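You operate a simulated robot arm through the tools that you are given. There is no shell and no other tool. Be economical: measure what you need, move in short steps, check, and stop when the job is done.

You run a simulated robot arm. Do the job below in one go: nothing can be reset, and whatever is moved stays where it is left.

JOB
Spin the teal and the purple glue tube for 5 seconds.
Fine: one tube in each well, hood shut, dial at 5, press the green button once; wait till the green lamp is out; leave the other tubes.
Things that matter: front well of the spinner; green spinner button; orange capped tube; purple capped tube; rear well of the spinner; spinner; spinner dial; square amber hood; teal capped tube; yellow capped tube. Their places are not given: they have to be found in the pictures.

The check looks at the end state, three seconds after you hand in, the way a careful person would. Anything else that was tipped, shoved, dropped, spilled or broken makes it a failure.

ROBOT AND FRAMES
A 7-joint arm with a two-finger parallel gripper, fixed in place. Base frame: the origin is at the foot of the arm, x ahead of it, y to its left, z up; the work surface is at about z = 760. Units: mm, degrees, N and s.
With the tool pointing down near the work surface it reaches from about 200 to 680 mm from the base axis. Its first joint turns from -66.0 to 66.0 degrees. Payload 2.4 kg.
The TCP is the grasp point between the finger pads, 30 mm short of the fingertips. In the tool frame z runs along the fingers and y along their closing line. The gripper opens to 94 mm. The fingers are 28 mm wide and 10 mm thick; the gripper's body (50 by 96 mm) begins 55 mm behind the TCP.
Orientation is that of the tool frame in the base frame, as [roll, pitch, yaw] about the fixed x, y, z axes, in that order (R = Rz(yaw) Ry(pitch) Rx(roll)). With the fingers straight down and closing along the base's y, the tool's x points along the base's -x, its y along +y and its z along -z.

CONTROLS
- The arm moves only by the tool send_rows. Its argument "moves" is a list of rows, each a list of 7 numbers: the shift along the tool's x, y, z in mm, then the turn, a rotation vector about the tool's x, y, z in degrees, then the opening, from 0 (shut) to 1 (fully open). In form: [[dx, dy, dz, wx, wy, wz, grip], ...]. A call has 1 to 12 rows; each row shifts and turns the commanded pose from where the row before left it, along the tool's axes as they then stand. Each row takes 0.2 s and may step no farther than 50 mm and 8.6 degrees from the row before; otherwise, or with a gripper value out of range, the whole call is refused. A pose out of reach is approached as far as the arm can. The call stops where the force on the tool passes 70 N (or 10 N more than at its start, if that is more) or the arm is blocked; 0.2 s more then pass. The fingers move at their own pace (about 153 mm/s each) and stop on an object; they squeeze with about 40 N. The grip force told is the motor's: it shows also when the fingers shut on nothing. Time passes only in rows, and 0.2 s behind the last, so rows that do not move let the fingers close. The reply holds the time, the measured pose of the TCP, the force on the tool along the base axes, the opening and the grip force, in the units named above and with some noise, with the torque about the TCP (base axes, N m) and any sound that the robot's microphone picked up.
- Cameras (640 x 400 px; columns grow to the right, rows downward): "scene" is fixed at [30.8, 472.3, 1437]; the picture's right is [-0.80, -0.59, 0.00], its down [-0.38, 0.51, -0.77] and it looks along [0.46, -0.62, -0.63] (base axes); focal length 368 px, centre (320, 200). "wrist" rides on the gripper at [76, 14, -102] in the tool frame; the picture's right is [-0.18, 0.98, 0.00], its down [-0.75, -0.14, -0.64] and it looks along [-0.63, -0.12, 0.77] (tool axes); focal length 243 px, centre (320, 200).
- get_image(camera): a new picture of that camera. The clock stands still meanwhile.
- measure_at(camera, pixels): there is no depth. For up to 12 entries [column, row, z] of the newest picture of that camera ("zoom" is the newest enlarged one), the place [x, y] in the base frame at which the ray of that pixel passes the height z, good to about 2 mm. The clock stands still meanwhile.
- close_up(camera, box): a new picture of the part [left, top, right, bottom] of that camera's present view, enlarged. The clock stands still meanwhile.
- job_done(): hands the job in; it is judged then, once.

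Keep the steps short. Do not move on a guess: measure, check each grasp and each placing, and mend mistakes. In all there are 80 turns and 54 pictures (those below and enlarged ones count). Leave the gripper open and the arm clear of the work at the hand-in unless told otherwise, and finish with a single line.

The tools are called after ">>>" as name(argument=value, ...) on one line, values as JSON. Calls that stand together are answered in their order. send_rows: Moves the arm, as the interface text tells. Its arguments: {"type":"object","properties":{"moves":{"type":"array","items":{"type":"array","items":{"type":"number"}}}},"required":["moves"]} The other tools are called the same way: get_image (camera) takes a picture; measure_at (camera, pixels) gives the place at which the rays of pixels pass given heights; close_up (camera, box) takes an enlarged picture of a part of a camera's view; job_done () hands the job in.

At the start:

```text
time_s: 0.0
position: [392.0, 141.8, 1106.0]
ee_rot: [180.0, 0.0, 180.0]
ft_force: [-0.7, 0.9, 1.1]
wrist_torque: [0.0, -0.01, 0.01]
grip_width: 94.2
finger_force: 0.0
```

scene: 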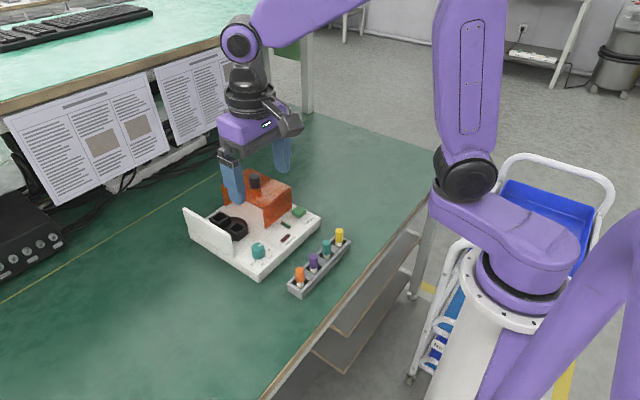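
wrist: 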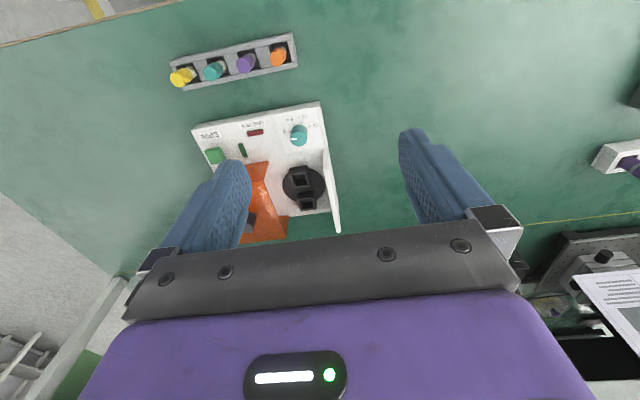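

I see the spinner with the orange hood, and a rack with four tubes in front of it. I'll enlarge both views first.

>>> close_up(camera="scene", box=[170, 150, 370, 310])

>>> close_up(camera="wrist", box=[150, 20, 360, 250])

```text
2.50 times, centred on (270, 230) of scene
```

zoom: 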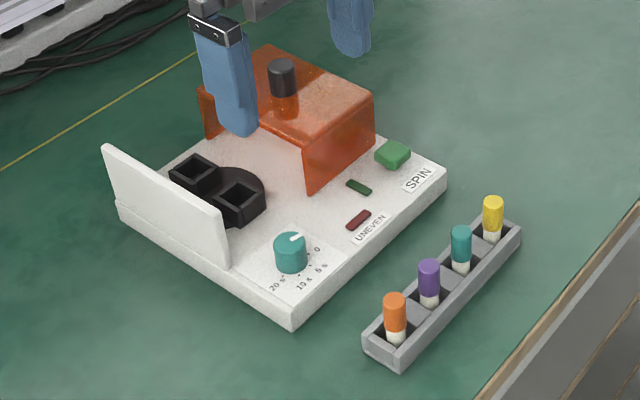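

```text
1.74 times, centred on (255, 135) of wrist
```

zoom: 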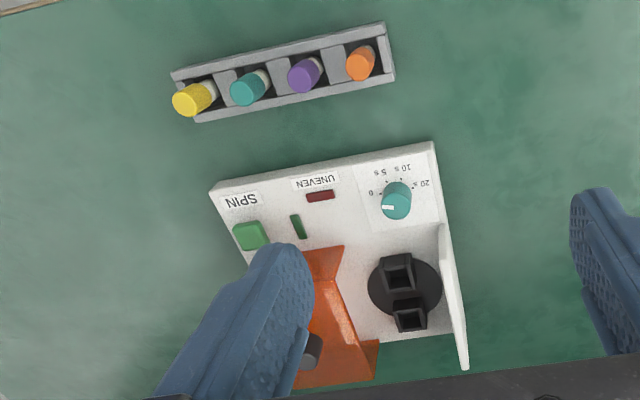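

I'll triangulate the key points from both cameras at a few heights.

>>> measure_at(camera="zoom", pixels=[[185, 101, 820], [243, 92, 820], [299, 78, 820], [357, 66, 820], [399, 283, 800], [408, 323, 800], [395, 207, 800], [251, 236, 800], [312, 352, 860], [434, 142, 780], [210, 190, 780], [464, 368, 800]])

>>> measure_at(camera="scene", pixels=[[339.2, 229.5, 820], [326.4, 241.5, 820], [313.4, 255, 820], [299.6, 268.5, 820], [237.2, 227.6, 800], [219.6, 216.8, 800], [258, 245.6, 800], [298.8, 210.8, 800], [254.4, 175, 860], [258.8, 276, 780], [320, 220, 780], [339.2, 229.5, 840]])

```text
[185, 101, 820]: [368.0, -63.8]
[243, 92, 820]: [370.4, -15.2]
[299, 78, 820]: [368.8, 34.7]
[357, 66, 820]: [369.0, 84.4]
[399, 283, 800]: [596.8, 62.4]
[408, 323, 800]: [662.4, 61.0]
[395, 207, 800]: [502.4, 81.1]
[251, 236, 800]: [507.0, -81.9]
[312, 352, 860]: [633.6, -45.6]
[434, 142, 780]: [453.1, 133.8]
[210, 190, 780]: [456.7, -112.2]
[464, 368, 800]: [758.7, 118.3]
```

```text
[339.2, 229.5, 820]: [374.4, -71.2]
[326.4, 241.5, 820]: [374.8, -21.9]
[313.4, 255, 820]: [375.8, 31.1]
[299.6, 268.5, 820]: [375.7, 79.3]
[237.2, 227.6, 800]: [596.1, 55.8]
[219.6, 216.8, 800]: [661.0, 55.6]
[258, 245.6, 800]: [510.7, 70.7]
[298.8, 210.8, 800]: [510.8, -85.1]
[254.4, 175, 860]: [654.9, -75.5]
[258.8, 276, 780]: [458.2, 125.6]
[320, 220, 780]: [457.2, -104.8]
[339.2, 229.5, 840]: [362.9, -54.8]
```

Rough places agree: tubes near x≈367, spinner x≈455–740. I'll move to a spot with the hood between the fingers for a clearer look.

>>> send_rows(moves=[[-11.6, -38.4, 17, 0, 0, 0, 1], [-11.6, -38.4, 17, 0, 0, 0, 1], [-11.6, -38.4, 17, 0, 0, 0, 1], [-11.6, -38.4, 17, 0, 0, 0, 1], [-11.6, -38.4, 17, 0, 0, 0, 1]])

>>> get_image(camera="wrist")

>>> close_up(camera="scene", box=[170, 150, 370, 310])

```text
time_s: 1.2
position: [450.9, -52.9, 1019.4]
ee_rot: [180.0, 0.0, -180.0]
ft_force: [0.3, 0.6, 0.4]
wrist_torque: [0.02, 0.01, 0.0]
grip_width: 94.1
finger_force: 0.0
```

```text
49 pictures are left
```

wrist: 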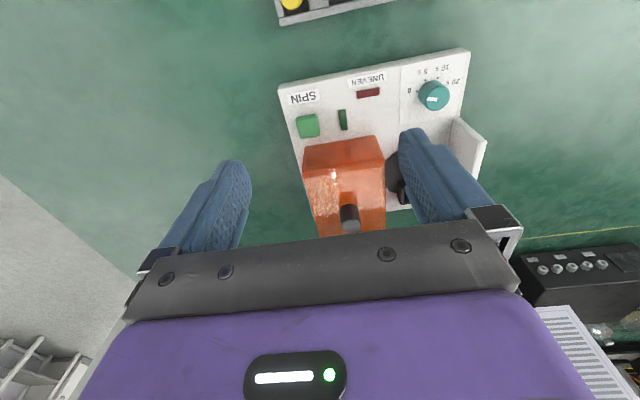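

```text
2.50 times, centred on (270, 230) of scene
```

zoom: 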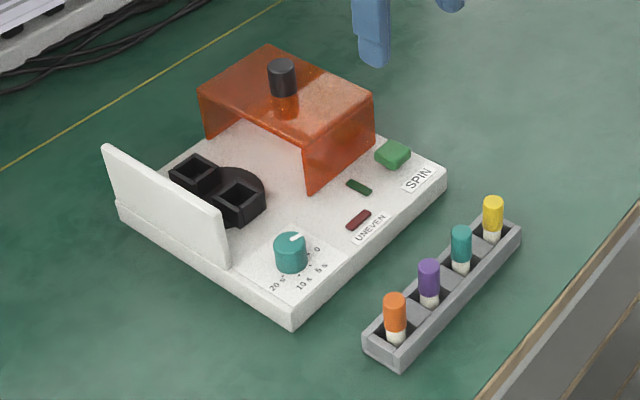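

The hood is a box open toward the rotor, and it slides along +y to the white end wall. Next I'll view the rack more closely from above.

>>> send_rows(moves=[[37, 17, 15, 0, 0, 0, 1], [37, 17, 15, 0, 0, 0, 1], [37, 17, 15, 0, 0, 0, 1], [37, 17, 15, 0, 0, 0, 1]])

>>> close_up(camera="wrist", box=[190, 40, 470, 240])

>>> close_up(camera="scene", box=[280, 220, 360, 300])

```text
time_s: 2.2
position: [305.8, 9.6, 957.0]
ee_rot: [-179.9, 0.1, 177.4]
ft_force: [-2.0, 6.5, -0.1]
wrist_torque: [-0.48, -0.25, 0.06]
grip_width: 94.0
finger_force: 0.1
```

```text
2.00 times, centred on (330, 140) of wrist
```

zoom: 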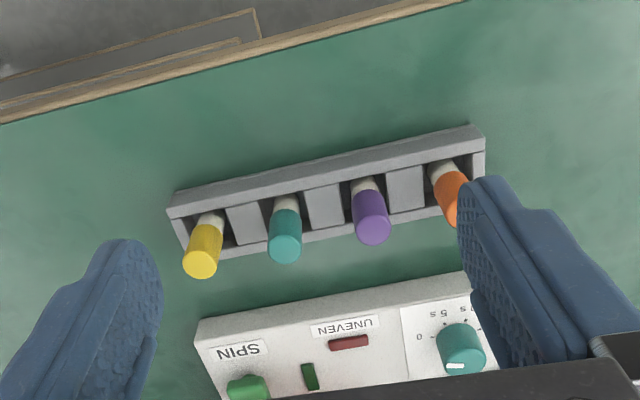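

```text
5.00 times, centred on (320, 260) of scene
```

zoom: 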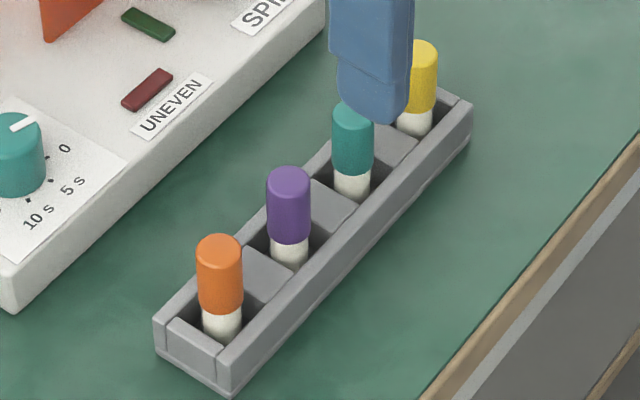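

A small force and a 2.6° yaw offset showed up. I'll hold still briefly to see if it settles.

>>> send_rows(moves=[[0, 0, 0, 0, 0, 0, 1], [0, 0, 0, 0, 0, 0, 1]])

>>> close_up(camera="wrist", box=[190, 40, 470, 240])

```text
time_s: 2.8
position: [302.6, 17.9, 958.2]
ee_rot: [-180.0, 0.0, -179.9]
ft_force: [-0.2, -0.3, -0.7]
wrist_torque: [0.01, -0.03, 0.0]
grip_width: 94.1
finger_force: 0.0
```

```text
2.00 times, centred on (330, 140) of wrist
```

zoom: 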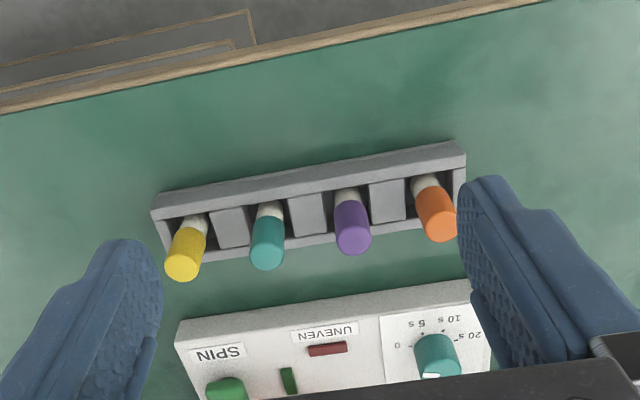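

It was only lag; the pose is now exact. Measuring cap tops from both views.

>>> measure_at(camera="zoom", pixels=[[182, 268, 830], [267, 257, 830], [354, 241, 830], [440, 229, 830], [182, 268, 845], [267, 257, 845], [354, 241, 845], [440, 229, 845], [427, 366, 800], [224, 387, 790], [423, 346, 785], [152, 212, 785]])

>>> measure_at(camera="scene", pixels=[[339.2, 229.5, 830], [326.4, 241.5, 830], [313.6, 255.2, 830], [299.6, 268.5, 830], [339.2, 229.5, 845], [326.4, 241.5, 845], [313.6, 255.2, 845], [299.6, 268.5, 845]])

```text
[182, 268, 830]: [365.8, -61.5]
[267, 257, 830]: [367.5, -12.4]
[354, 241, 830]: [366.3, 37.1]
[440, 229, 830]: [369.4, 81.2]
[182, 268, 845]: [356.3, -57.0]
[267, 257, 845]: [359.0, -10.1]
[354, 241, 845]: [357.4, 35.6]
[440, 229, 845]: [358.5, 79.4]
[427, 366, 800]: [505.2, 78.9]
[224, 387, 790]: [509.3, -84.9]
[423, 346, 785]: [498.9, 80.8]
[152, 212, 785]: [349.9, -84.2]
```

```text
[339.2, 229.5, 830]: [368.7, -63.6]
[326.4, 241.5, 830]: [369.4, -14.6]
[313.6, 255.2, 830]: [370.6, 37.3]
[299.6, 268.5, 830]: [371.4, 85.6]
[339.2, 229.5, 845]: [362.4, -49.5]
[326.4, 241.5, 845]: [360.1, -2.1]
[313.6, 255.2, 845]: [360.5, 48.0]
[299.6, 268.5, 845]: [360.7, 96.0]
```

Cap tops are at z≈831: teal (368,-13), purple (368,37). Now I'll look closely at the wells.

>>> send_rows(moves=[[-41, 9, -10, 0, 0, 0, 1], [-41, 9, -10, 0, 0, 0, 1], [-41, 9, -10, 0, 0, 0, 1], [-41, 9, -10, 0, 0, 0, 1], [0, 0, 0, 0, 0, 0, 1], [0, 0, 0, 0, 0, 0, 1]])

>>> close_up(camera="wrist", box=[220, 50, 440, 240])

>>> close_up(camera="scene", box=[180, 160, 310, 260])

```text
time_s: 4.2
position: [466.1, 53.4, 1001.1]
ee_rot: [-179.9, 0.0, -180.0]
ft_force: [0.1, 0.3, 0.2]
wrist_torque: [-0.03, -0.02, 0.03]
grip_width: 94.0
finger_force: 0.0
```

```text
2.11 times, centred on (330, 145) of wrist
```

zoom: 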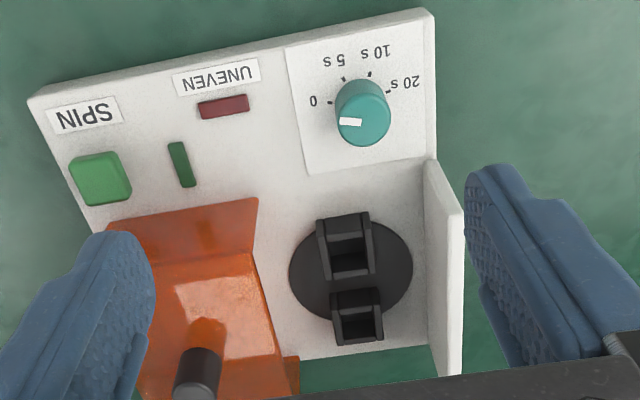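

```text
4.00 times, centred on (245, 210) of scene
```

zoom: 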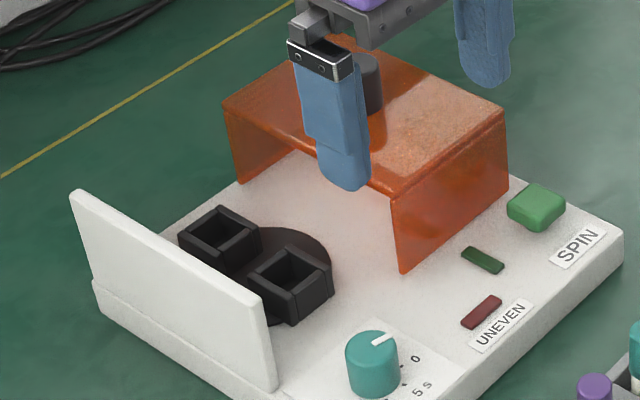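

I need a sharper view of the wells to judge rim and opening, and of the dial.

>>> close_up(camera="wrist", box=[310, 130, 374, 218])

>>> close_up(camera="scene", box=[200, 205, 256, 240])

>>> close_up(camera="wrist", box=[310, 60, 380, 130])

```text
4.55 times, centred on (342, 174) of wrist
```

zoom: 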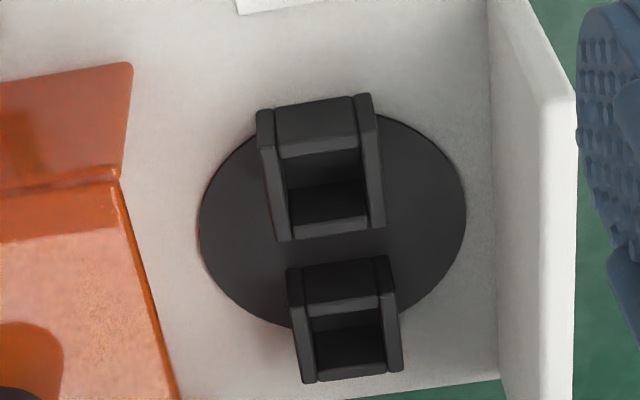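

```text
11.43 times, centred on (228, 222) of scene
```

zoom: 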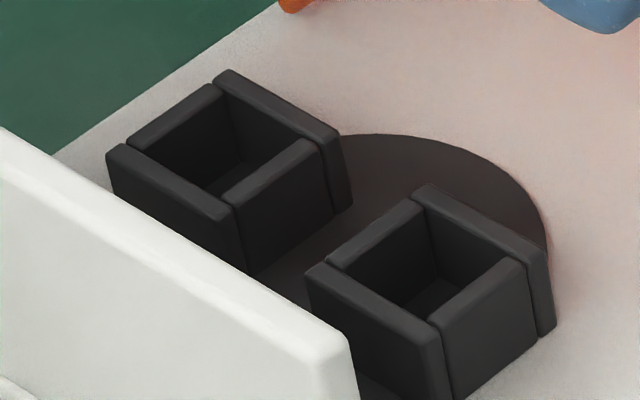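

```text
5.71 times, centred on (345, 95) of wrist
```

zoom: 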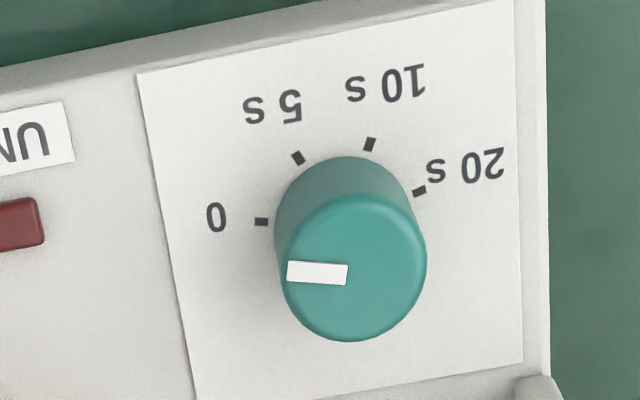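

Wells are open square boxes. Measuring rims, rotor, ticks, hood, knob and wall from both cameras.

>>> measure_at(camera="zoom", pixels=[[262, 222, 783], [298, 158, 783], [370, 144, 783], [420, 190, 783], [343, 222, 783], [355, 270, 805], [290, 270, 805], [343, 272, 805], [286, 270, 805], [426, 262, 805], [355, 341, 805], [360, 199, 805]])

>>> measure_at(camera="wrist", pixels=[[343.1, 171.4, 800], [343.1, 171.4, 820], [347.7, 204.1, 800], [347.7, 204.1, 820], [300.5, 144, 840], [309.7, 216, 840], [300.8, 144.2, 780], [271.2, 207, 880], [396, 151, 820], [255, 140, 790], [325, 173, 840], [276, 127, 785]])

>>> measure_at(camera="scene", pixels=[[237.6, 227.4, 800], [237.6, 227.4, 820], [219.6, 217.1, 800], [219.6, 217.1, 820], [262.8, 206.5, 840], [265.8, 227, 780], [254.3, 174.5, 880], [183.8, 207.5, 820], [232, 235, 820], [298.8, 210.8, 790], [221, 187, 840], [291, 187.5, 840]])

```text
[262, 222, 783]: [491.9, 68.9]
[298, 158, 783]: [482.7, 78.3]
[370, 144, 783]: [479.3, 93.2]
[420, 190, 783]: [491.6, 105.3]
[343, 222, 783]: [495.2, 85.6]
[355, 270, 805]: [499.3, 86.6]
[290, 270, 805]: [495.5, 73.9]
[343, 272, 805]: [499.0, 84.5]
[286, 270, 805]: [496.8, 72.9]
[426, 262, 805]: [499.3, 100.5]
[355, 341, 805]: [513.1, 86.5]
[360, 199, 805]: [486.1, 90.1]
```

```text
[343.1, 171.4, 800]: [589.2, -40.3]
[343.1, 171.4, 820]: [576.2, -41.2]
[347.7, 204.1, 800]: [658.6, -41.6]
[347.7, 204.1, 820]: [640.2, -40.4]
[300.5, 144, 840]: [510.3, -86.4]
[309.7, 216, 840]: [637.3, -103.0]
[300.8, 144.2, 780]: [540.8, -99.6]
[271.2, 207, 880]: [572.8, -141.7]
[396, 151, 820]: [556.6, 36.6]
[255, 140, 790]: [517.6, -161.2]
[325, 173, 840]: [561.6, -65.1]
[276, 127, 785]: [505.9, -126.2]
```

```text
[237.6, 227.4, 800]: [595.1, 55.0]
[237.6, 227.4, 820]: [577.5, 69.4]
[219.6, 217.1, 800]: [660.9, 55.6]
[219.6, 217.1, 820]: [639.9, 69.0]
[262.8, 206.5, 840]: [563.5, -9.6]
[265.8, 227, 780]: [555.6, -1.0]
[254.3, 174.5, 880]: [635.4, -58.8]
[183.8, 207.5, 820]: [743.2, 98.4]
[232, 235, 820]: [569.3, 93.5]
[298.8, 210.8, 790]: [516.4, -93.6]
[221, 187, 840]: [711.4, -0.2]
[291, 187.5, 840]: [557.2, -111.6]
```

Triangulated: well rims z≈814, front well (583,65), rear well (644,66); dial (491,86), top ≈825; hood top ≈870. Moving above the teal tube with fingers opened to about 44 mm.

>>> send_rows(moves=[[24.5, -16.6, 23, 0, 0, 0, 0.47], [24.5, -16.6, 23, 0, 0, 0, 0.47], [24.5, -16.6, 23, 0, 0, 0, 0.47], [24.5, -16.6, 23, 0, 0, 0, 0.47], [0, 0, 0, 0, 0, 0, 0.47], [0, 0, 0, 0, 0, 0, 0.47]])

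>>> get_image(camera="wrist")

>>> close_up(camera="scene", box=[270, 180, 390, 300])

```text
time_s: 5.6
position: [366.3, -12.2, 906.7]
ee_rot: [180.0, 0.0, 180.0]
ft_force: [0.0, 0.7, 0.2]
wrist_torque: [0.0, 0.0, -0.02]
grip_width: 44.1
finger_force: 0.0
```

```text
39 pictures are left
```

wrist: 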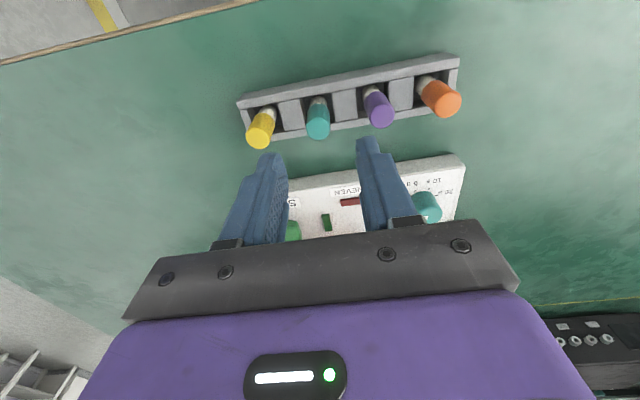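

```text
3.33 times, centred on (330, 240) of scene
```

zoom: 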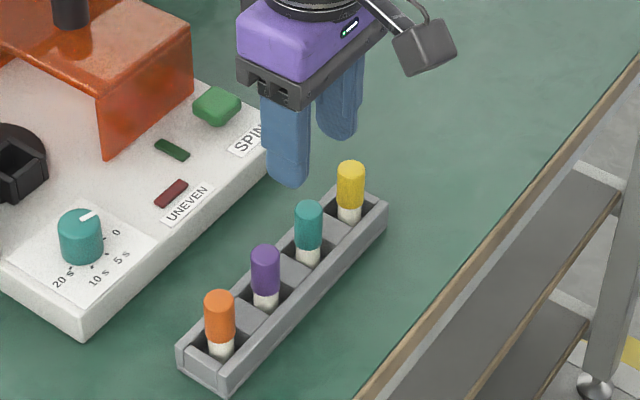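

The fingers are above the rack and the neighbours are clear. Checking tube centres from this nearer view.

>>> measure_at(camera="wrist", pixels=[[261, 140, 831], [318, 131, 831], [381, 118, 831], [447, 103, 831], [305, 131, 831], [331, 131, 831], [238, 108, 786], [270, 153, 785]])

>>> measure_at(camera="zoom", pixels=[[309, 209, 831], [265, 253, 831], [309, 260, 790], [265, 305, 790], [387, 205, 785], [226, 372, 785]])

```text
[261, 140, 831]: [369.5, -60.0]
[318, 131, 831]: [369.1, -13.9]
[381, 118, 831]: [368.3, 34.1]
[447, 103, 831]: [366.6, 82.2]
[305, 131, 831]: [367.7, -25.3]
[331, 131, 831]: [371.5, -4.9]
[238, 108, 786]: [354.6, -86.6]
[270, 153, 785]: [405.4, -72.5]
```

```text
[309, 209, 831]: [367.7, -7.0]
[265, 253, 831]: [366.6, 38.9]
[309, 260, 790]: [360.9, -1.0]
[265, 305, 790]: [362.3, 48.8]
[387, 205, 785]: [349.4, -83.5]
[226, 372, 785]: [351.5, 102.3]
```

Teal at about (368.5,-12). Descending to z≈826 around its cap.

>>> send_rows(moves=[[-2, 0, 30, 0, 0, 0, 0.47], [0, 0, 30, 0, 0, 0, 0.47], [0, 0, 20.5, 0, 0, 0, 0.47], [0, 0, 0, 0, 0, 0, 0.47], [0, 0, 0, 0, 0, 0, 0.47]])

>>> close_up(camera="scene", box=[280, 210, 370, 300])

>>> close_up(camera="wrist", box=[220, 80, 440, 240])

```text
time_s: 6.8
position: [369.1, -12.2, 829.1]
ee_rot: [180.0, 0.1, -180.0]
ft_force: [-0.7, 0.8, -0.1]
wrist_torque: [0.02, 0.02, 0.04]
grip_width: 44.1
finger_force: 0.1
```

```text
4.44 times, centred on (325, 255) of scene
```

zoom: 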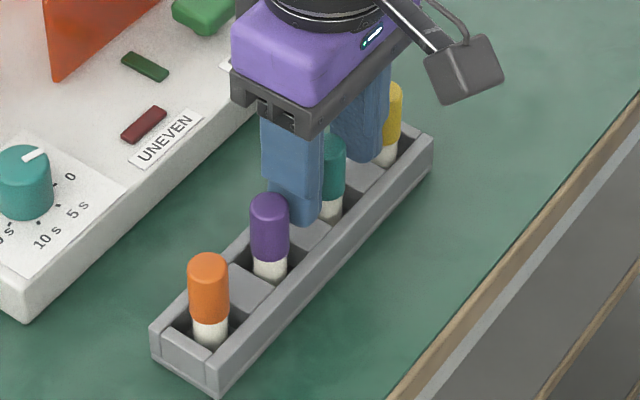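

```text
2.50 times, centred on (330, 160) of wrist
```

zoom: 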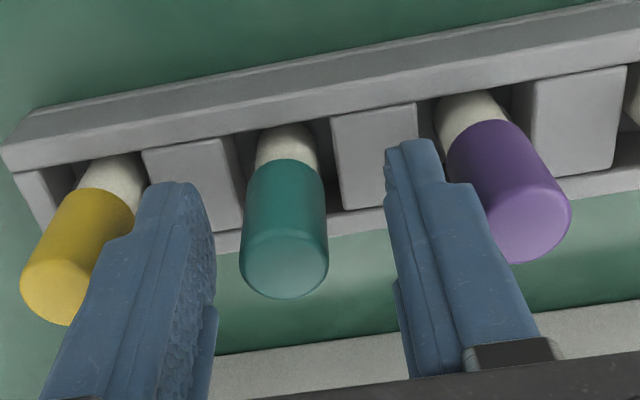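

Fingers straddle teal cleanly. Closing.

>>> send_rows(moves=[[0, 0, 0, 0, 0, 0, 0], [0, 0, 0, 0, 0, 0, 0], [0, 0, 0, 0, 0, 0, 0]])

>>> close_up(camera="wrist", box=[220, 80, 440, 240])

```text
time_s: 7.6
position: [370.4, -12.2, 827.6]
ee_rot: [179.9, 0.0, -180.0]
ft_force: [0.4, 0.5, -0.9]
wrist_torque: [-0.01, 0.0, 0.03]
grip_width: 18.5
finger_force: 40.1
```

```text
2.50 times, centred on (330, 160) of wrist
```

zoom: 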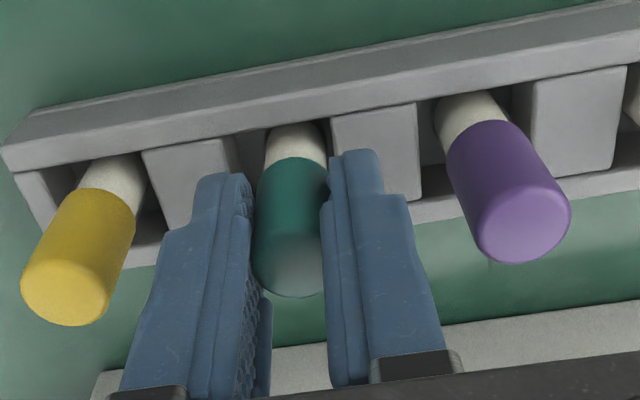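

Gripped at 18.5 mm. Lifting straight up and checking it.

>>> send_rows(moves=[[0, 0, -25, 0, 0, 0, 0], [0, 0, -40, 0, 0, 0, 0], [0, 0, -45, 0, 0, 0, 0], [0, 0, 0, 0, 0, 0, 0], [0, 0, 0, 0, 0, 0, 0]])

>>> close_up(camera="scene", box=[250, 150, 370, 290])

>>> close_up(camera="wrist", box=[220, 80, 440, 240])

```text
time_s: 8.8
position: [368.1, -12.1, 935.2]
ee_rot: [179.9, 0.0, 180.0]
ft_force: [-1.4, 0.1, -0.2]
wrist_torque: [0.02, -0.02, -0.05]
grip_width: 18.6
finger_force: 39.8
```

```text
2.86 times, centred on (310, 220) of scene
```

zoom: 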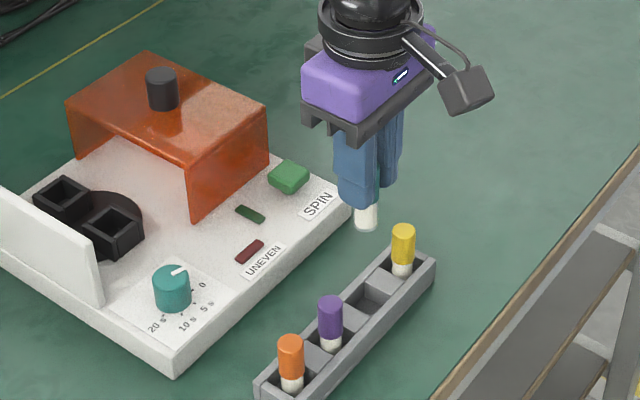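

```text
2.50 times, centred on (330, 160) of wrist
```

zoom: 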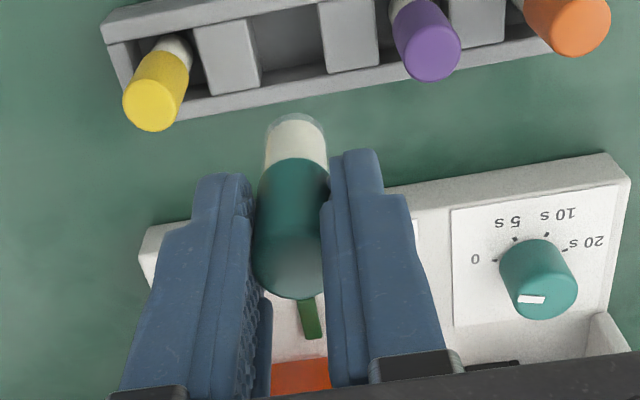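

Teal is held upright. Measuring its bottom height and re-measuring hood features.

>>> measure_at(camera="zoom", pixels=[[295, 116, 880], [295, 116, 890], [295, 116, 870], [290, 275, 938], [290, 275, 943]])

>>> get_image(camera="scene")

```text
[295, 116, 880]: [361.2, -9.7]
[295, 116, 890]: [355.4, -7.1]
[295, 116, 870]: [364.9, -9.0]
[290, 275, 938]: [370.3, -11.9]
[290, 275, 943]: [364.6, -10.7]
```

```text
32 pictures are left
```

scene: 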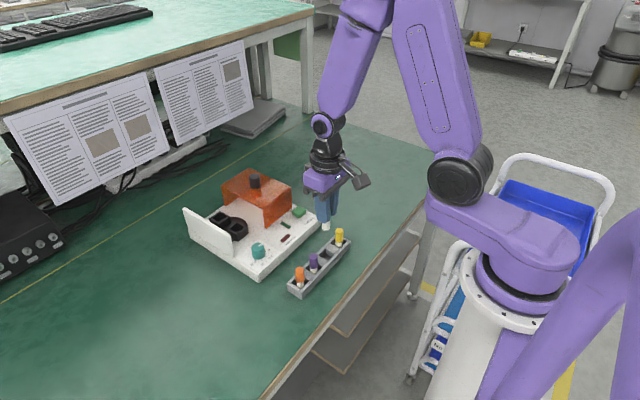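

Tube bottom is about 58 mm below the TCP. Carrying it over the rear well at height 938.

>>> send_rows(moves=[[-45.8, 13.1, 0, 0, 0, 0, 0], [-45.8, 13.1, 0, 0, 0, 0, 0], [-45.8, 13.1, 0, 0, 0, 0, 0], [-45.8, 13.1, 0, 0, 0, 0, 0], [-45.8, 13.1, 0, 0, 0, 0, 0], [-45.8, 13.1, 0, 0, 0, 0, 0], [0, 0, 0, 0, 0, 0, 0], [0, 0, 0, 0, 0, 0, 0], [0, 0, 0, 0, 0, 0, 0]])

>>> close_up(camera="scene", box=[180, 150, 310, 260])

>>> close_up(camera="wrist", box=[220, 80, 440, 240])

```text
time_s: 10.8
position: [645.5, 64.9, 935.8]
ee_rot: [180.0, 0.0, 180.0]
ft_force: [-0.8, 0.6, -0.1]
wrist_torque: [0.0, -0.01, -0.01]
grip_width: 18.6
finger_force: 40.2
```

```text
3.64 times, centred on (245, 205) of scene
```

zoom: 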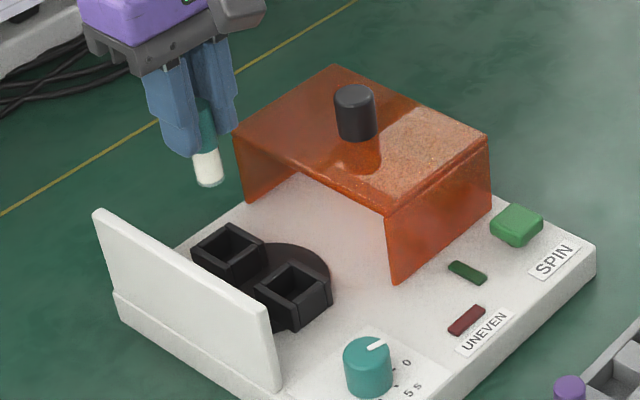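

```text
2.50 times, centred on (330, 160) of wrist
```

zoom: 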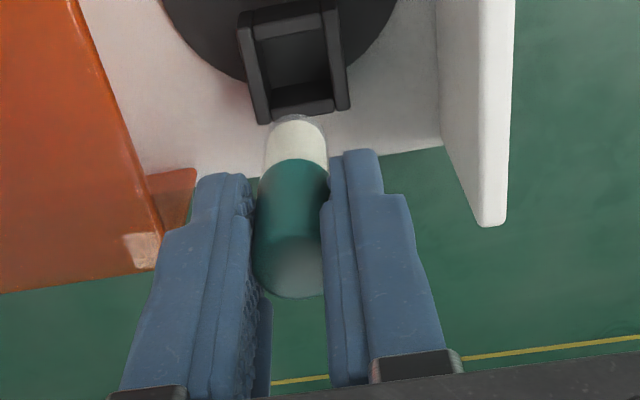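

Zooming in on the rear well from here for exact alignment.

>>> close_up(camera="wrist", box=[285, 60, 349, 140])

>>> close_up(camera="scene", box=[200, 180, 260, 240])

```text
5.00 times, centred on (317, 100) of wrist
```

zoom: 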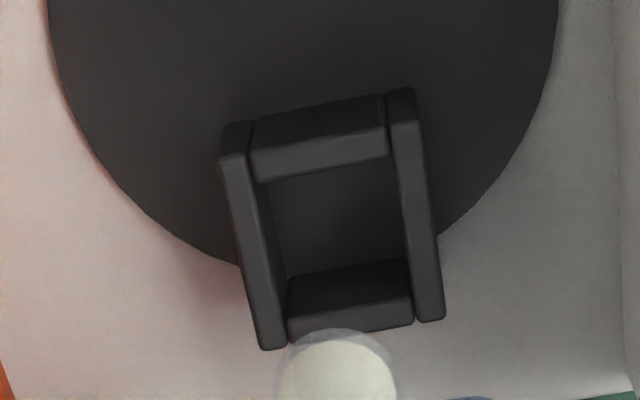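

```text
6.67 times, centred on (230, 210) of scene
```

zoom: 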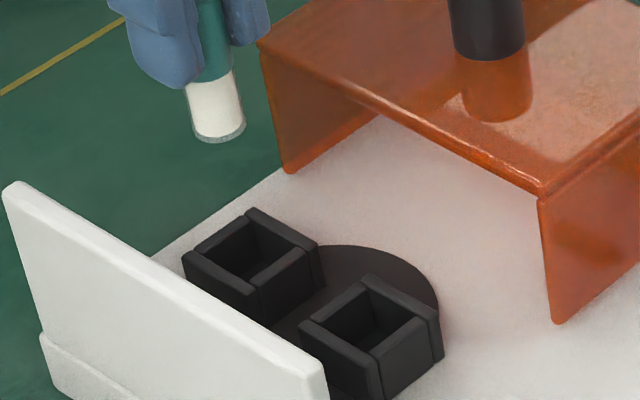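

Measuring the rear rim centre from the scene, then from the wrist.

>>> measure_at(camera="zoom", pixels=[[252, 250, 812], [252, 250, 816], [183, 258, 814], [252, 209, 814], [320, 245, 814], [255, 290, 814], [217, 138, 878], [217, 138, 882], [365, 277, 814], [299, 328, 814], [374, 355, 814], [442, 310, 814]])

>>> close_up(camera="wrist", box=[275, 70, 355, 150])

```text
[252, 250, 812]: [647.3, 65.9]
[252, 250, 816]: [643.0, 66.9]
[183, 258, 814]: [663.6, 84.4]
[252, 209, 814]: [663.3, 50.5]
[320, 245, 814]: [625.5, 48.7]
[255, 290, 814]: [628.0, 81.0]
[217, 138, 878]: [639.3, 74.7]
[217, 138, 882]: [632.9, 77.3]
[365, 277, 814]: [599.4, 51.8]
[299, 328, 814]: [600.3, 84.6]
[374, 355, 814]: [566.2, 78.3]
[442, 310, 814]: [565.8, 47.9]
```

```text
5.00 times, centred on (315, 110) of wrist
```

zoom: 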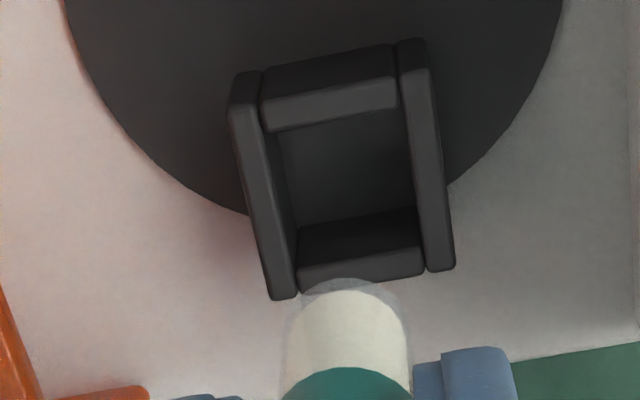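

>>> measure_at(camera="zoom", pixels=[[346, 187, 814], [275, 132, 814], [400, 105, 814], [420, 243, 814], [297, 262, 814], [347, 278, 878], [286, 315, 878], [409, 312, 878]])

```text
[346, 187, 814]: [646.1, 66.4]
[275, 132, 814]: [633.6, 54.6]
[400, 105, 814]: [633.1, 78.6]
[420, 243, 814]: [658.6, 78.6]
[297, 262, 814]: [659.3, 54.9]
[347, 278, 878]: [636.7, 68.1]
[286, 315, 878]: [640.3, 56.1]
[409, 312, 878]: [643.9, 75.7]
```

Tube (≈646,66) and well opening (≈646,66.5, 25×24 mm) line up. Lowering part way.

>>> send_rows(moves=[[-0.5, 0.3, 30, 0, 0, 0, 0], [0, 0, 25, 0, 0, 0, 0], [0, 0, 12, 0, 0, 0, 0], [0, 0, 0, 0, 0, 0, 0], [0, 0, 0, 0, 0, 0, 0]])

>>> close_up(camera="scene", box=[200, 180, 260, 240])

```text
time_s: 12.0
position: [645.4, 65.2, 869.5]
ee_rot: [-180.0, 0.0, 180.0]
ft_force: [-0.8, -0.1, -0.1]
wrist_torque: [-0.01, 0.01, -0.02]
grip_width: 18.9
finger_force: 39.9
```

```text
6.67 times, centred on (230, 210) of scene
```

zoom: 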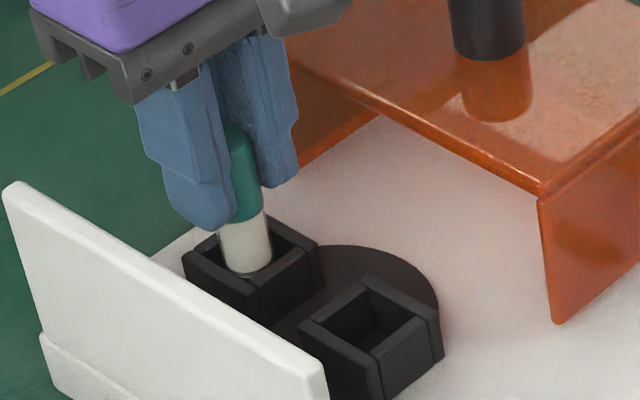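

The tube end is right over the opening. Lowering in small steps.

>>> send_rows(moves=[[0, 0, 4, 0, 0, 0, 0], [0, 0, 3, 0, 0, 0, 0], [0, 0, 2, 0, 0, 0, 0], [0, 0, 0, 0, 0, 0, 0]])

>>> send_rows(moves=[[0, 0, 2, 0, 0, 0, 0], [0, 0, 2, 0, 0, 0, 0], [0, 0, 0, 0, 0, 0, 0]])

>>> close_up(camera="scene", box=[200, 180, 260, 240])

```text
time_s: 13.0
position: [645.3, 65.7, 861.3]
ee_rot: [-180.0, 0.0, -180.0]
ft_force: [-0.4, 0.5, 0.0]
wrist_torque: [0.02, -0.01, 0.0]
grip_width: 18.7
finger_force: 40.2
```

```text
time_s: 13.8
position: [645.1, 66.0, 857.6]
ee_rot: [180.0, 0.0, -180.0]
ft_force: [0.8, -1.0, -0.1]
wrist_torque: [0.01, -0.01, 0.0]
grip_width: 18.7
finger_force: 40.4
```

```text
6.67 times, centred on (230, 210) of scene
```

zoom: 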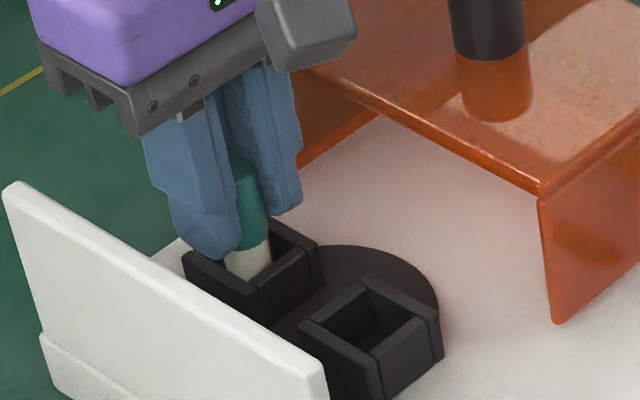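

No contact yet. Continuing in 1.5 mm steps, with fingertips still about 14 mm above the rim.

>>> send_rows(moves=[[0, 0, 1.5, 0, 0, 0, 0], [0, 0, 1.5, 0, 0, 0, 0], [0, 0, 0, 0, 0, 0, 0]])

>>> send_rows(moves=[[0, 0, 1.5, 0, 0, 0, 0], [0, 0, 1.5, 0, 0, 0, 0], [0, 0, 0, 0, 0, 0, 0]])

```text
time_s: 14.6
position: [645.8, 66.3, 854.0]
ee_rot: [-180.0, -0.1, -180.0]
ft_force: [0.4, 1.1, 0.6]
wrist_torque: [-0.01, 0.02, 0.04]
grip_width: 18.8
finger_force: 39.8
```

```text
time_s: 15.4
position: [646.3, 66.0, 852.3]
ee_rot: [180.0, 0.1, 180.0]
ft_force: [-4.3, 0.4, 15.4]
wrist_torque: [-0.01, 0.22, 0.0]
grip_width: 18.6
finger_force: 39.8
```

Floor contact at 15 N. Opening to about 40 mm and looking.

>>> send_rows(moves=[[0, 0, -1, 0, 0, 0, 0], [0, 0, 0, 0, 0, 0, 0.42], [0, 0, 0, 0, 0, 0, 0.42]])

>>> send_rows(moves=[[0, 0, -25, 0, 0, 0, 0.42], [0, 0, -40, 0, 0, 0, 0.42], [0, 0, -30, 0, 0, 0, 0.42], [0, 0, 0, 0, 0, 0, 0.42], [0, 0, 0, 0, 0, 0, 0.42]])

>>> close_up(camera="scene", box=[190, 150, 290, 250])

```text
time_s: 16.2
position: [644.7, 66.1, 852.3]
ee_rot: [-180.0, 0.0, 180.0]
ft_force: [0.2, 0.4, 0.5]
wrist_torque: [-0.01, -0.01, 0.01]
grip_width: 39.6
finger_force: 0.0
```

```text
time_s: 17.4
position: [644.2, 63.9, 945.9]
ee_rot: [-180.0, -0.1, 180.0]
ft_force: [0.3, 0.3, -0.2]
wrist_torque: [-0.01, 0.02, -0.01]
grip_width: 39.4
finger_force: 0.1
```

```text
4.00 times, centred on (240, 200) of scene
```

zoom: 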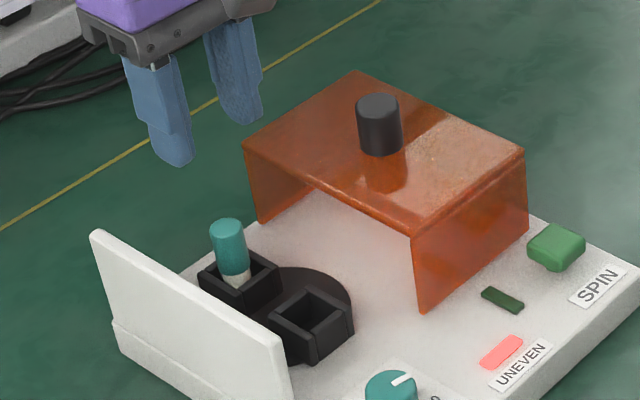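

Teal is seated in the rear well; the UNEVEN lamp is lit, as expected with one tube. Going back to above purple.

>>> send_rows(moves=[[46.3, -4.9, 0, 0, 0, 0, 0.47], [46.3, -4.9, 0, 0, 0, 0, 0.47], [46.3, -4.9, 0, 0, 0, 0, 0.47], [46.3, -4.9, 0, 0, 0, 0, 0.47], [46.3, -4.9, 0, 0, 0, 0, 0.47], [46.3, -4.9, 0, 0, 0, 0, 0.47], [0, 0, 43.5, 0, 0, 0, 0.47], [0, 0, 0, 0, 0, 0, 0.47], [0, 0, 0, 0, 0, 0, 0.47]])

>>> close_up(camera="wrist", box=[220, 80, 440, 240])

```text
time_s: 19.4
position: [367.5, 35.2, 903.4]
ee_rot: [-180.0, 0.0, -180.0]
ft_force: [-0.3, 0.4, 0.3]
wrist_torque: [0.01, -0.04, 0.04]
grip_width: 44.2
finger_force: 0.0
```

```text
2.50 times, centred on (330, 160) of wrist
```

zoom: 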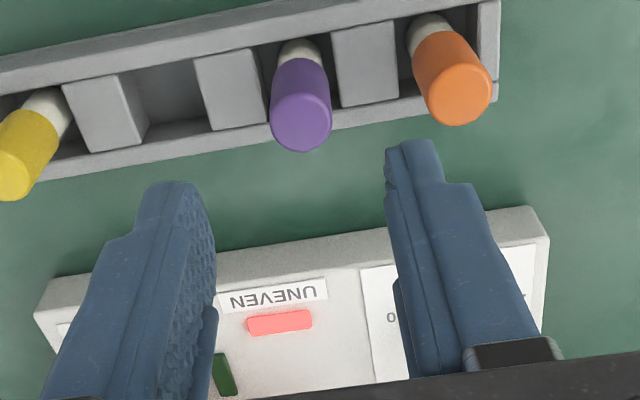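

>>> measure_at(camera="zoom", pixels=[[302, 124, 831], [459, 98, 831], [272, 118, 831], [332, 112, 831]])

```text
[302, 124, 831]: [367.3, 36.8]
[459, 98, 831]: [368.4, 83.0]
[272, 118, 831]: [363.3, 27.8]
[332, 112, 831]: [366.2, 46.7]
```

Purple is at (367.5,37), exactly under the tool. Descending and gripping.

>>> send_rows(moves=[[0, 0, 30, 0, 0, 0, 0.47], [0, 0, 30, 0, 0, 0, 0.47], [0, 0, 16.5, 0, 0, 0, 0.47], [0, 0, 0, 0, 0, 0, 0.47], [0, 0, 0, 0, 0, 0, 0.47]])

>>> send_rows(moves=[[0, 0, 0, 0, 0, 0, 0], [0, 0, 0, 0, 0, 0, 0], [0, 0, 0, 0, 0, 0, 0]])

>>> send_rows(moves=[[0, 0, -25, 0, 0, 0, 0], [0, 0, -40, 0, 0, 0, 0], [0, 0, -45, 0, 0, 0, 0], [0, 0, 0, 0, 0, 0, 0]])

>>> close_up(camera="scene", box=[250, 150, 370, 290])

```text
time_s: 20.6
position: [368.6, 36.6, 825.9]
ee_rot: [-179.9, 0.0, -180.0]
ft_force: [-0.2, -0.1, -0.6]
wrist_torque: [-0.02, 0.01, -0.01]
grip_width: 44.4
finger_force: 0.1
```

```text
time_s: 21.4
position: [366.7, 36.4, 826.0]
ee_rot: [180.0, 0.0, 180.0]
ft_force: [-0.6, 0.0, -0.5]
wrist_torque: [0.0, 0.01, 0.01]
grip_width: 18.5
finger_force: 39.7
```

```text
time_s: 22.4
position: [367.8, 35.2, 935.3]
ee_rot: [-180.0, 0.0, -179.9]
ft_force: [-0.4, 1.0, -1.4]
wrist_torque: [-0.01, 0.01, -0.04]
grip_width: 18.7
finger_force: 39.1
```

```text
2.86 times, centred on (310, 220) of scene
```

zoom: 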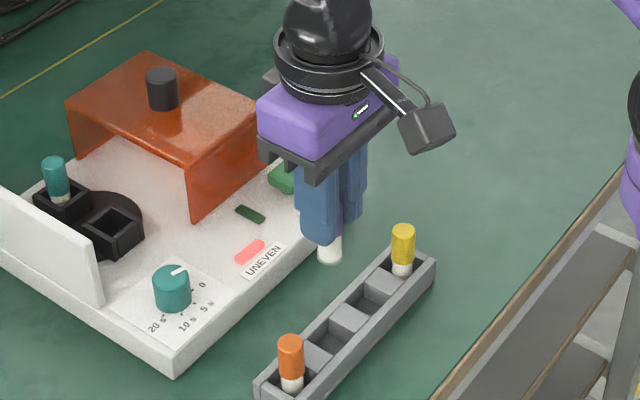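

Purple is held. Carrying it over the front well.

>>> send_rows(moves=[[-43.1, 5.8, 0, 0, 0, 0, 0], [-43.1, 5.8, 0, 0, 0, 0, 0], [-43.1, 5.8, 0, 0, 0, 0, 0], [-43.1, 5.8, 0, 0, 0, 0, 0], [-43.1, 5.8, 0, 0, 0, 0, 0], [0, 0, 0, 0, 0, 0, 0], [0, 0, 0, 0, 0, 0, 0], [0, 0, 0, 0, 0, 0, 0]])

>>> close_up(camera="wrist", box=[275, 70, 355, 150])

```text
time_s: 24.2
position: [580.5, 64.2, 938.2]
ee_rot: [-180.0, 0.0, 180.0]
ft_force: [0.9, 0.5, 0.3]
wrist_torque: [-0.01, 0.05, -0.05]
grip_width: 18.7
finger_force: 40.3
```

```text
5.00 times, centred on (315, 110) of wrist
```

zoom: 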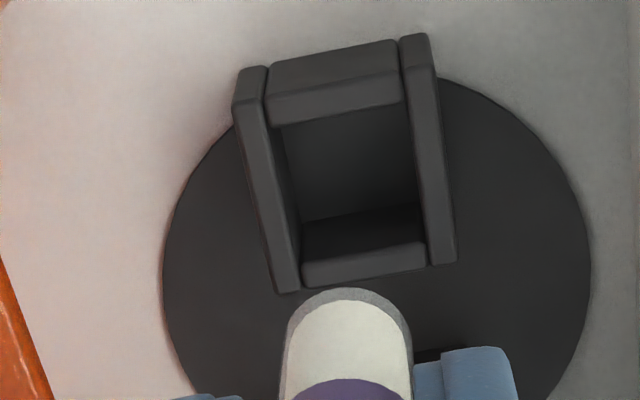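

>>> measure_at(camera="zoom", pixels=[[278, 127, 814], [403, 100, 814], [423, 238, 814], [300, 258, 814], [350, 288, 878], [283, 320, 878], [413, 320, 878], [350, 182, 814]])

```text
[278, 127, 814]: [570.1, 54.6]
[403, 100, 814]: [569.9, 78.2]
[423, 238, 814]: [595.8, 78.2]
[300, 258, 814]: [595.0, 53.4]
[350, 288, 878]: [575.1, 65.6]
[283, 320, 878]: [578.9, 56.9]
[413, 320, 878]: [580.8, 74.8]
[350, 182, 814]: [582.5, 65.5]
```

Opening centre (582.7,66.1), tube about (584,65.8). Shifting 1 mm and lowering.

>>> send_rows(moves=[[1, 0.2, 30, 0, 0, 0, 0], [0, 0, 25, 0, 0, 0, 0], [0, 0, 12, 0, 0, 0, 0], [0, 0, 0, 0, 0, 0, 0], [0, 0, 0, 0, 0, 0, 0]])

>>> close_up(camera="scene", box=[200, 180, 260, 240])

```text
time_s: 25.4
position: [582.4, 65.6, 870.6]
ee_rot: [180.0, -0.1, 180.0]
ft_force: [-0.1, -0.1, -0.2]
wrist_torque: [0.0, -0.01, 0.04]
grip_width: 18.8
finger_force: 40.6
```

```text
6.67 times, centred on (230, 210) of scene
```

zoom: 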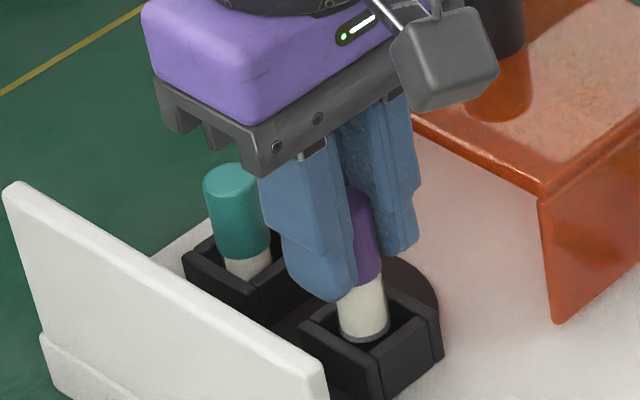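

Good alignment. Lowering to the floor.

>>> send_rows(moves=[[0, 0, 5, 0, 0, 0, 0], [0, 0, 4, 0, 0, 0, 0], [0, 0, 3, 0, 0, 0, 0], [0, 0, 2, 0, 0, 0, 0], [0, 0, 0, 0, 0, 0, 0]])

>>> send_rows(moves=[[0, 0, 1.5, 0, 0, 0, 0], [0, 0, 1, 0, 0, 0, 0], [0, 0, 1, 0, 0, 0, 0], [0, 0, 0, 0, 0, 0, 0]])

```text
time_s: 26.6
position: [582.3, 66.2, 855.9]
ee_rot: [-180.0, 0.0, -180.0]
ft_force: [-0.6, 0.4, 0.6]
wrist_torque: [0.0, -0.02, -0.02]
grip_width: 18.7
finger_force: 39.7
```

```text
time_s: 27.6
position: [582.1, 66.4, 852.2]
ee_rot: [-180.0, 0.0, 179.9]
ft_force: [-0.1, -0.1, 0.3]
wrist_torque: [0.01, -0.01, 0.01]
grip_width: 18.8
finger_force: 40.1
```

>>> send_rows(moves=[[0, 0, 1, 0, 0, 0, 0], [0, 0, 1, 0, 0, 0, 0], [0, 0, 0, 0, 0, 0, 0]])

```text
time_s: 28.4
position: [582.6, 66.0, 850.9]
ee_rot: [-179.9, 0.0, -180.0]
ft_force: [-0.3, -0.5, -0.2]
wrist_torque: [-0.02, 0.0, 0.01]
grip_width: 18.3
finger_force: 40.1
```

>>> send_rows(moves=[[0, 0, 1, 0, 0, 0, 0], [0, 0, 0, 0, 0, 0, 0]])

```text
time_s: 29.0
position: [582.8, 65.7, 849.5]
ee_rot: [180.0, 0.0, 180.0]
ft_force: [0.1, 0.1, -0.1]
wrist_torque: [0.02, 0.01, 0.01]
grip_width: 18.9
finger_force: 40.0
```

>>> send_rows(moves=[[0, 0, 1, 0, 0, 0, 0], [0, 0, 0, 0, 0, 0, 0]])

```text
time_s: 29.6
position: [582.3, 66.4, 850.7]
ee_rot: [-180.0, 0.1, 180.0]
ft_force: [-4.0, 0.6, 14.8]
wrist_torque: [0.01, 0.23, 0.01]
grip_width: 18.6
finger_force: 40.4
```

Contact at 15 N: it is on the floor. Releasing and rising.

>>> send_rows(moves=[[0, 0, -0.8, 0, 0, 0, 0], [0, 0, 0, 0, 0, 0, 0.42], [0, 0, 0, 0, 0, 0, 0.42], [0, 0, -25, 0, 0, 0, 0.42], [0, 0, -40, 0, 0, 0, 0.42], [0, 0, -33, 0, 0, 0, 0.42], [0, 0, 0, 0, 0, 0, 0.42], [0, 0, 0, 0, 0, 0, 0.42]])

>>> close_up(camera="scene", box=[190, 150, 310, 260])

```text
time_s: 31.4
position: [581.9, 66.7, 945.7]
ee_rot: [179.9, 0.0, -180.0]
ft_force: [0.2, 0.1, 0.3]
wrist_torque: [0.05, 0.0, -0.05]
grip_width: 39.5
finger_force: 0.1
```

```text
3.64 times, centred on (250, 205) of scene
```

zoom: 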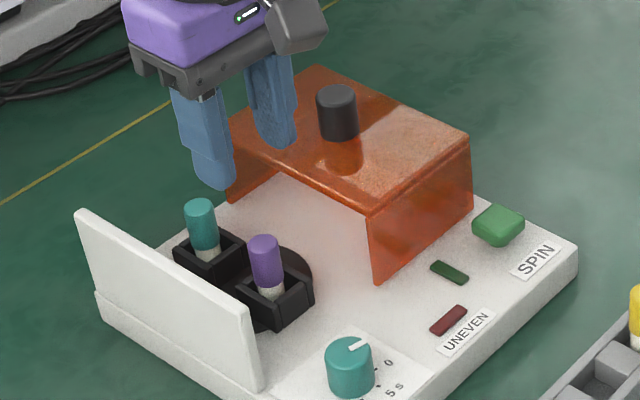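

Both tubes seated and the UNEVEN lamp is off. Next I'll move above the dial and check it.

>>> send_rows(moves=[[45.2, 10, 0, 0, 0, 0, 0.6], [45.3, 9.9, 0, 0, 0, 0, 0.6], [0, 0, 35, 0, 0, 0, 0.6], [0, 0, 23.8, 0, 0, 0, 0.6], [0, 0, 0, 0, 0, 0, 0.6], [0, 0, 0, 0, 0, 0, 0.6]])

>>> close_up(camera="wrist", box=[250, 70, 410, 210])

>>> close_up(camera="scene", box=[210, 190, 310, 290])

```text
time_s: 32.8
position: [492.4, 85.8, 887.9]
ee_rot: [-180.0, 0.0, 180.0]
ft_force: [0.5, -0.7, -0.4]
wrist_torque: [-0.03, -0.02, -0.01]
grip_width: 56.3
finger_force: 0.2
```

```text
2.86 times, centred on (330, 140) of wrist
```

zoom: 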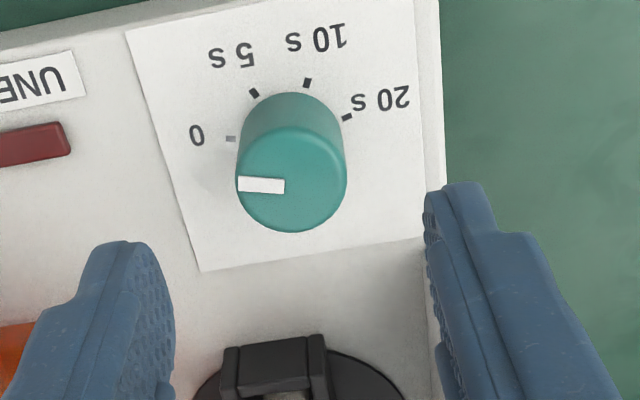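

```text
4.00 times, centred on (260, 240) of scene
```

zoom: 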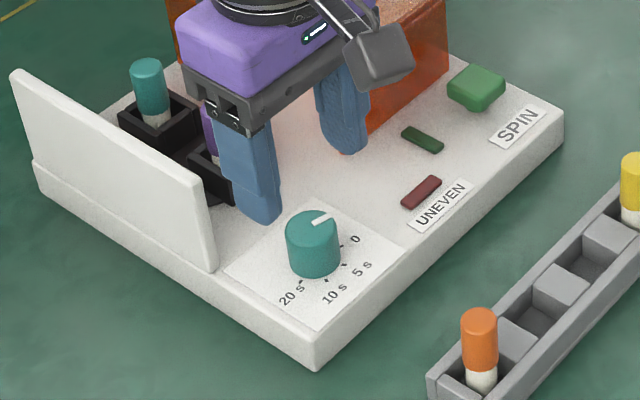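

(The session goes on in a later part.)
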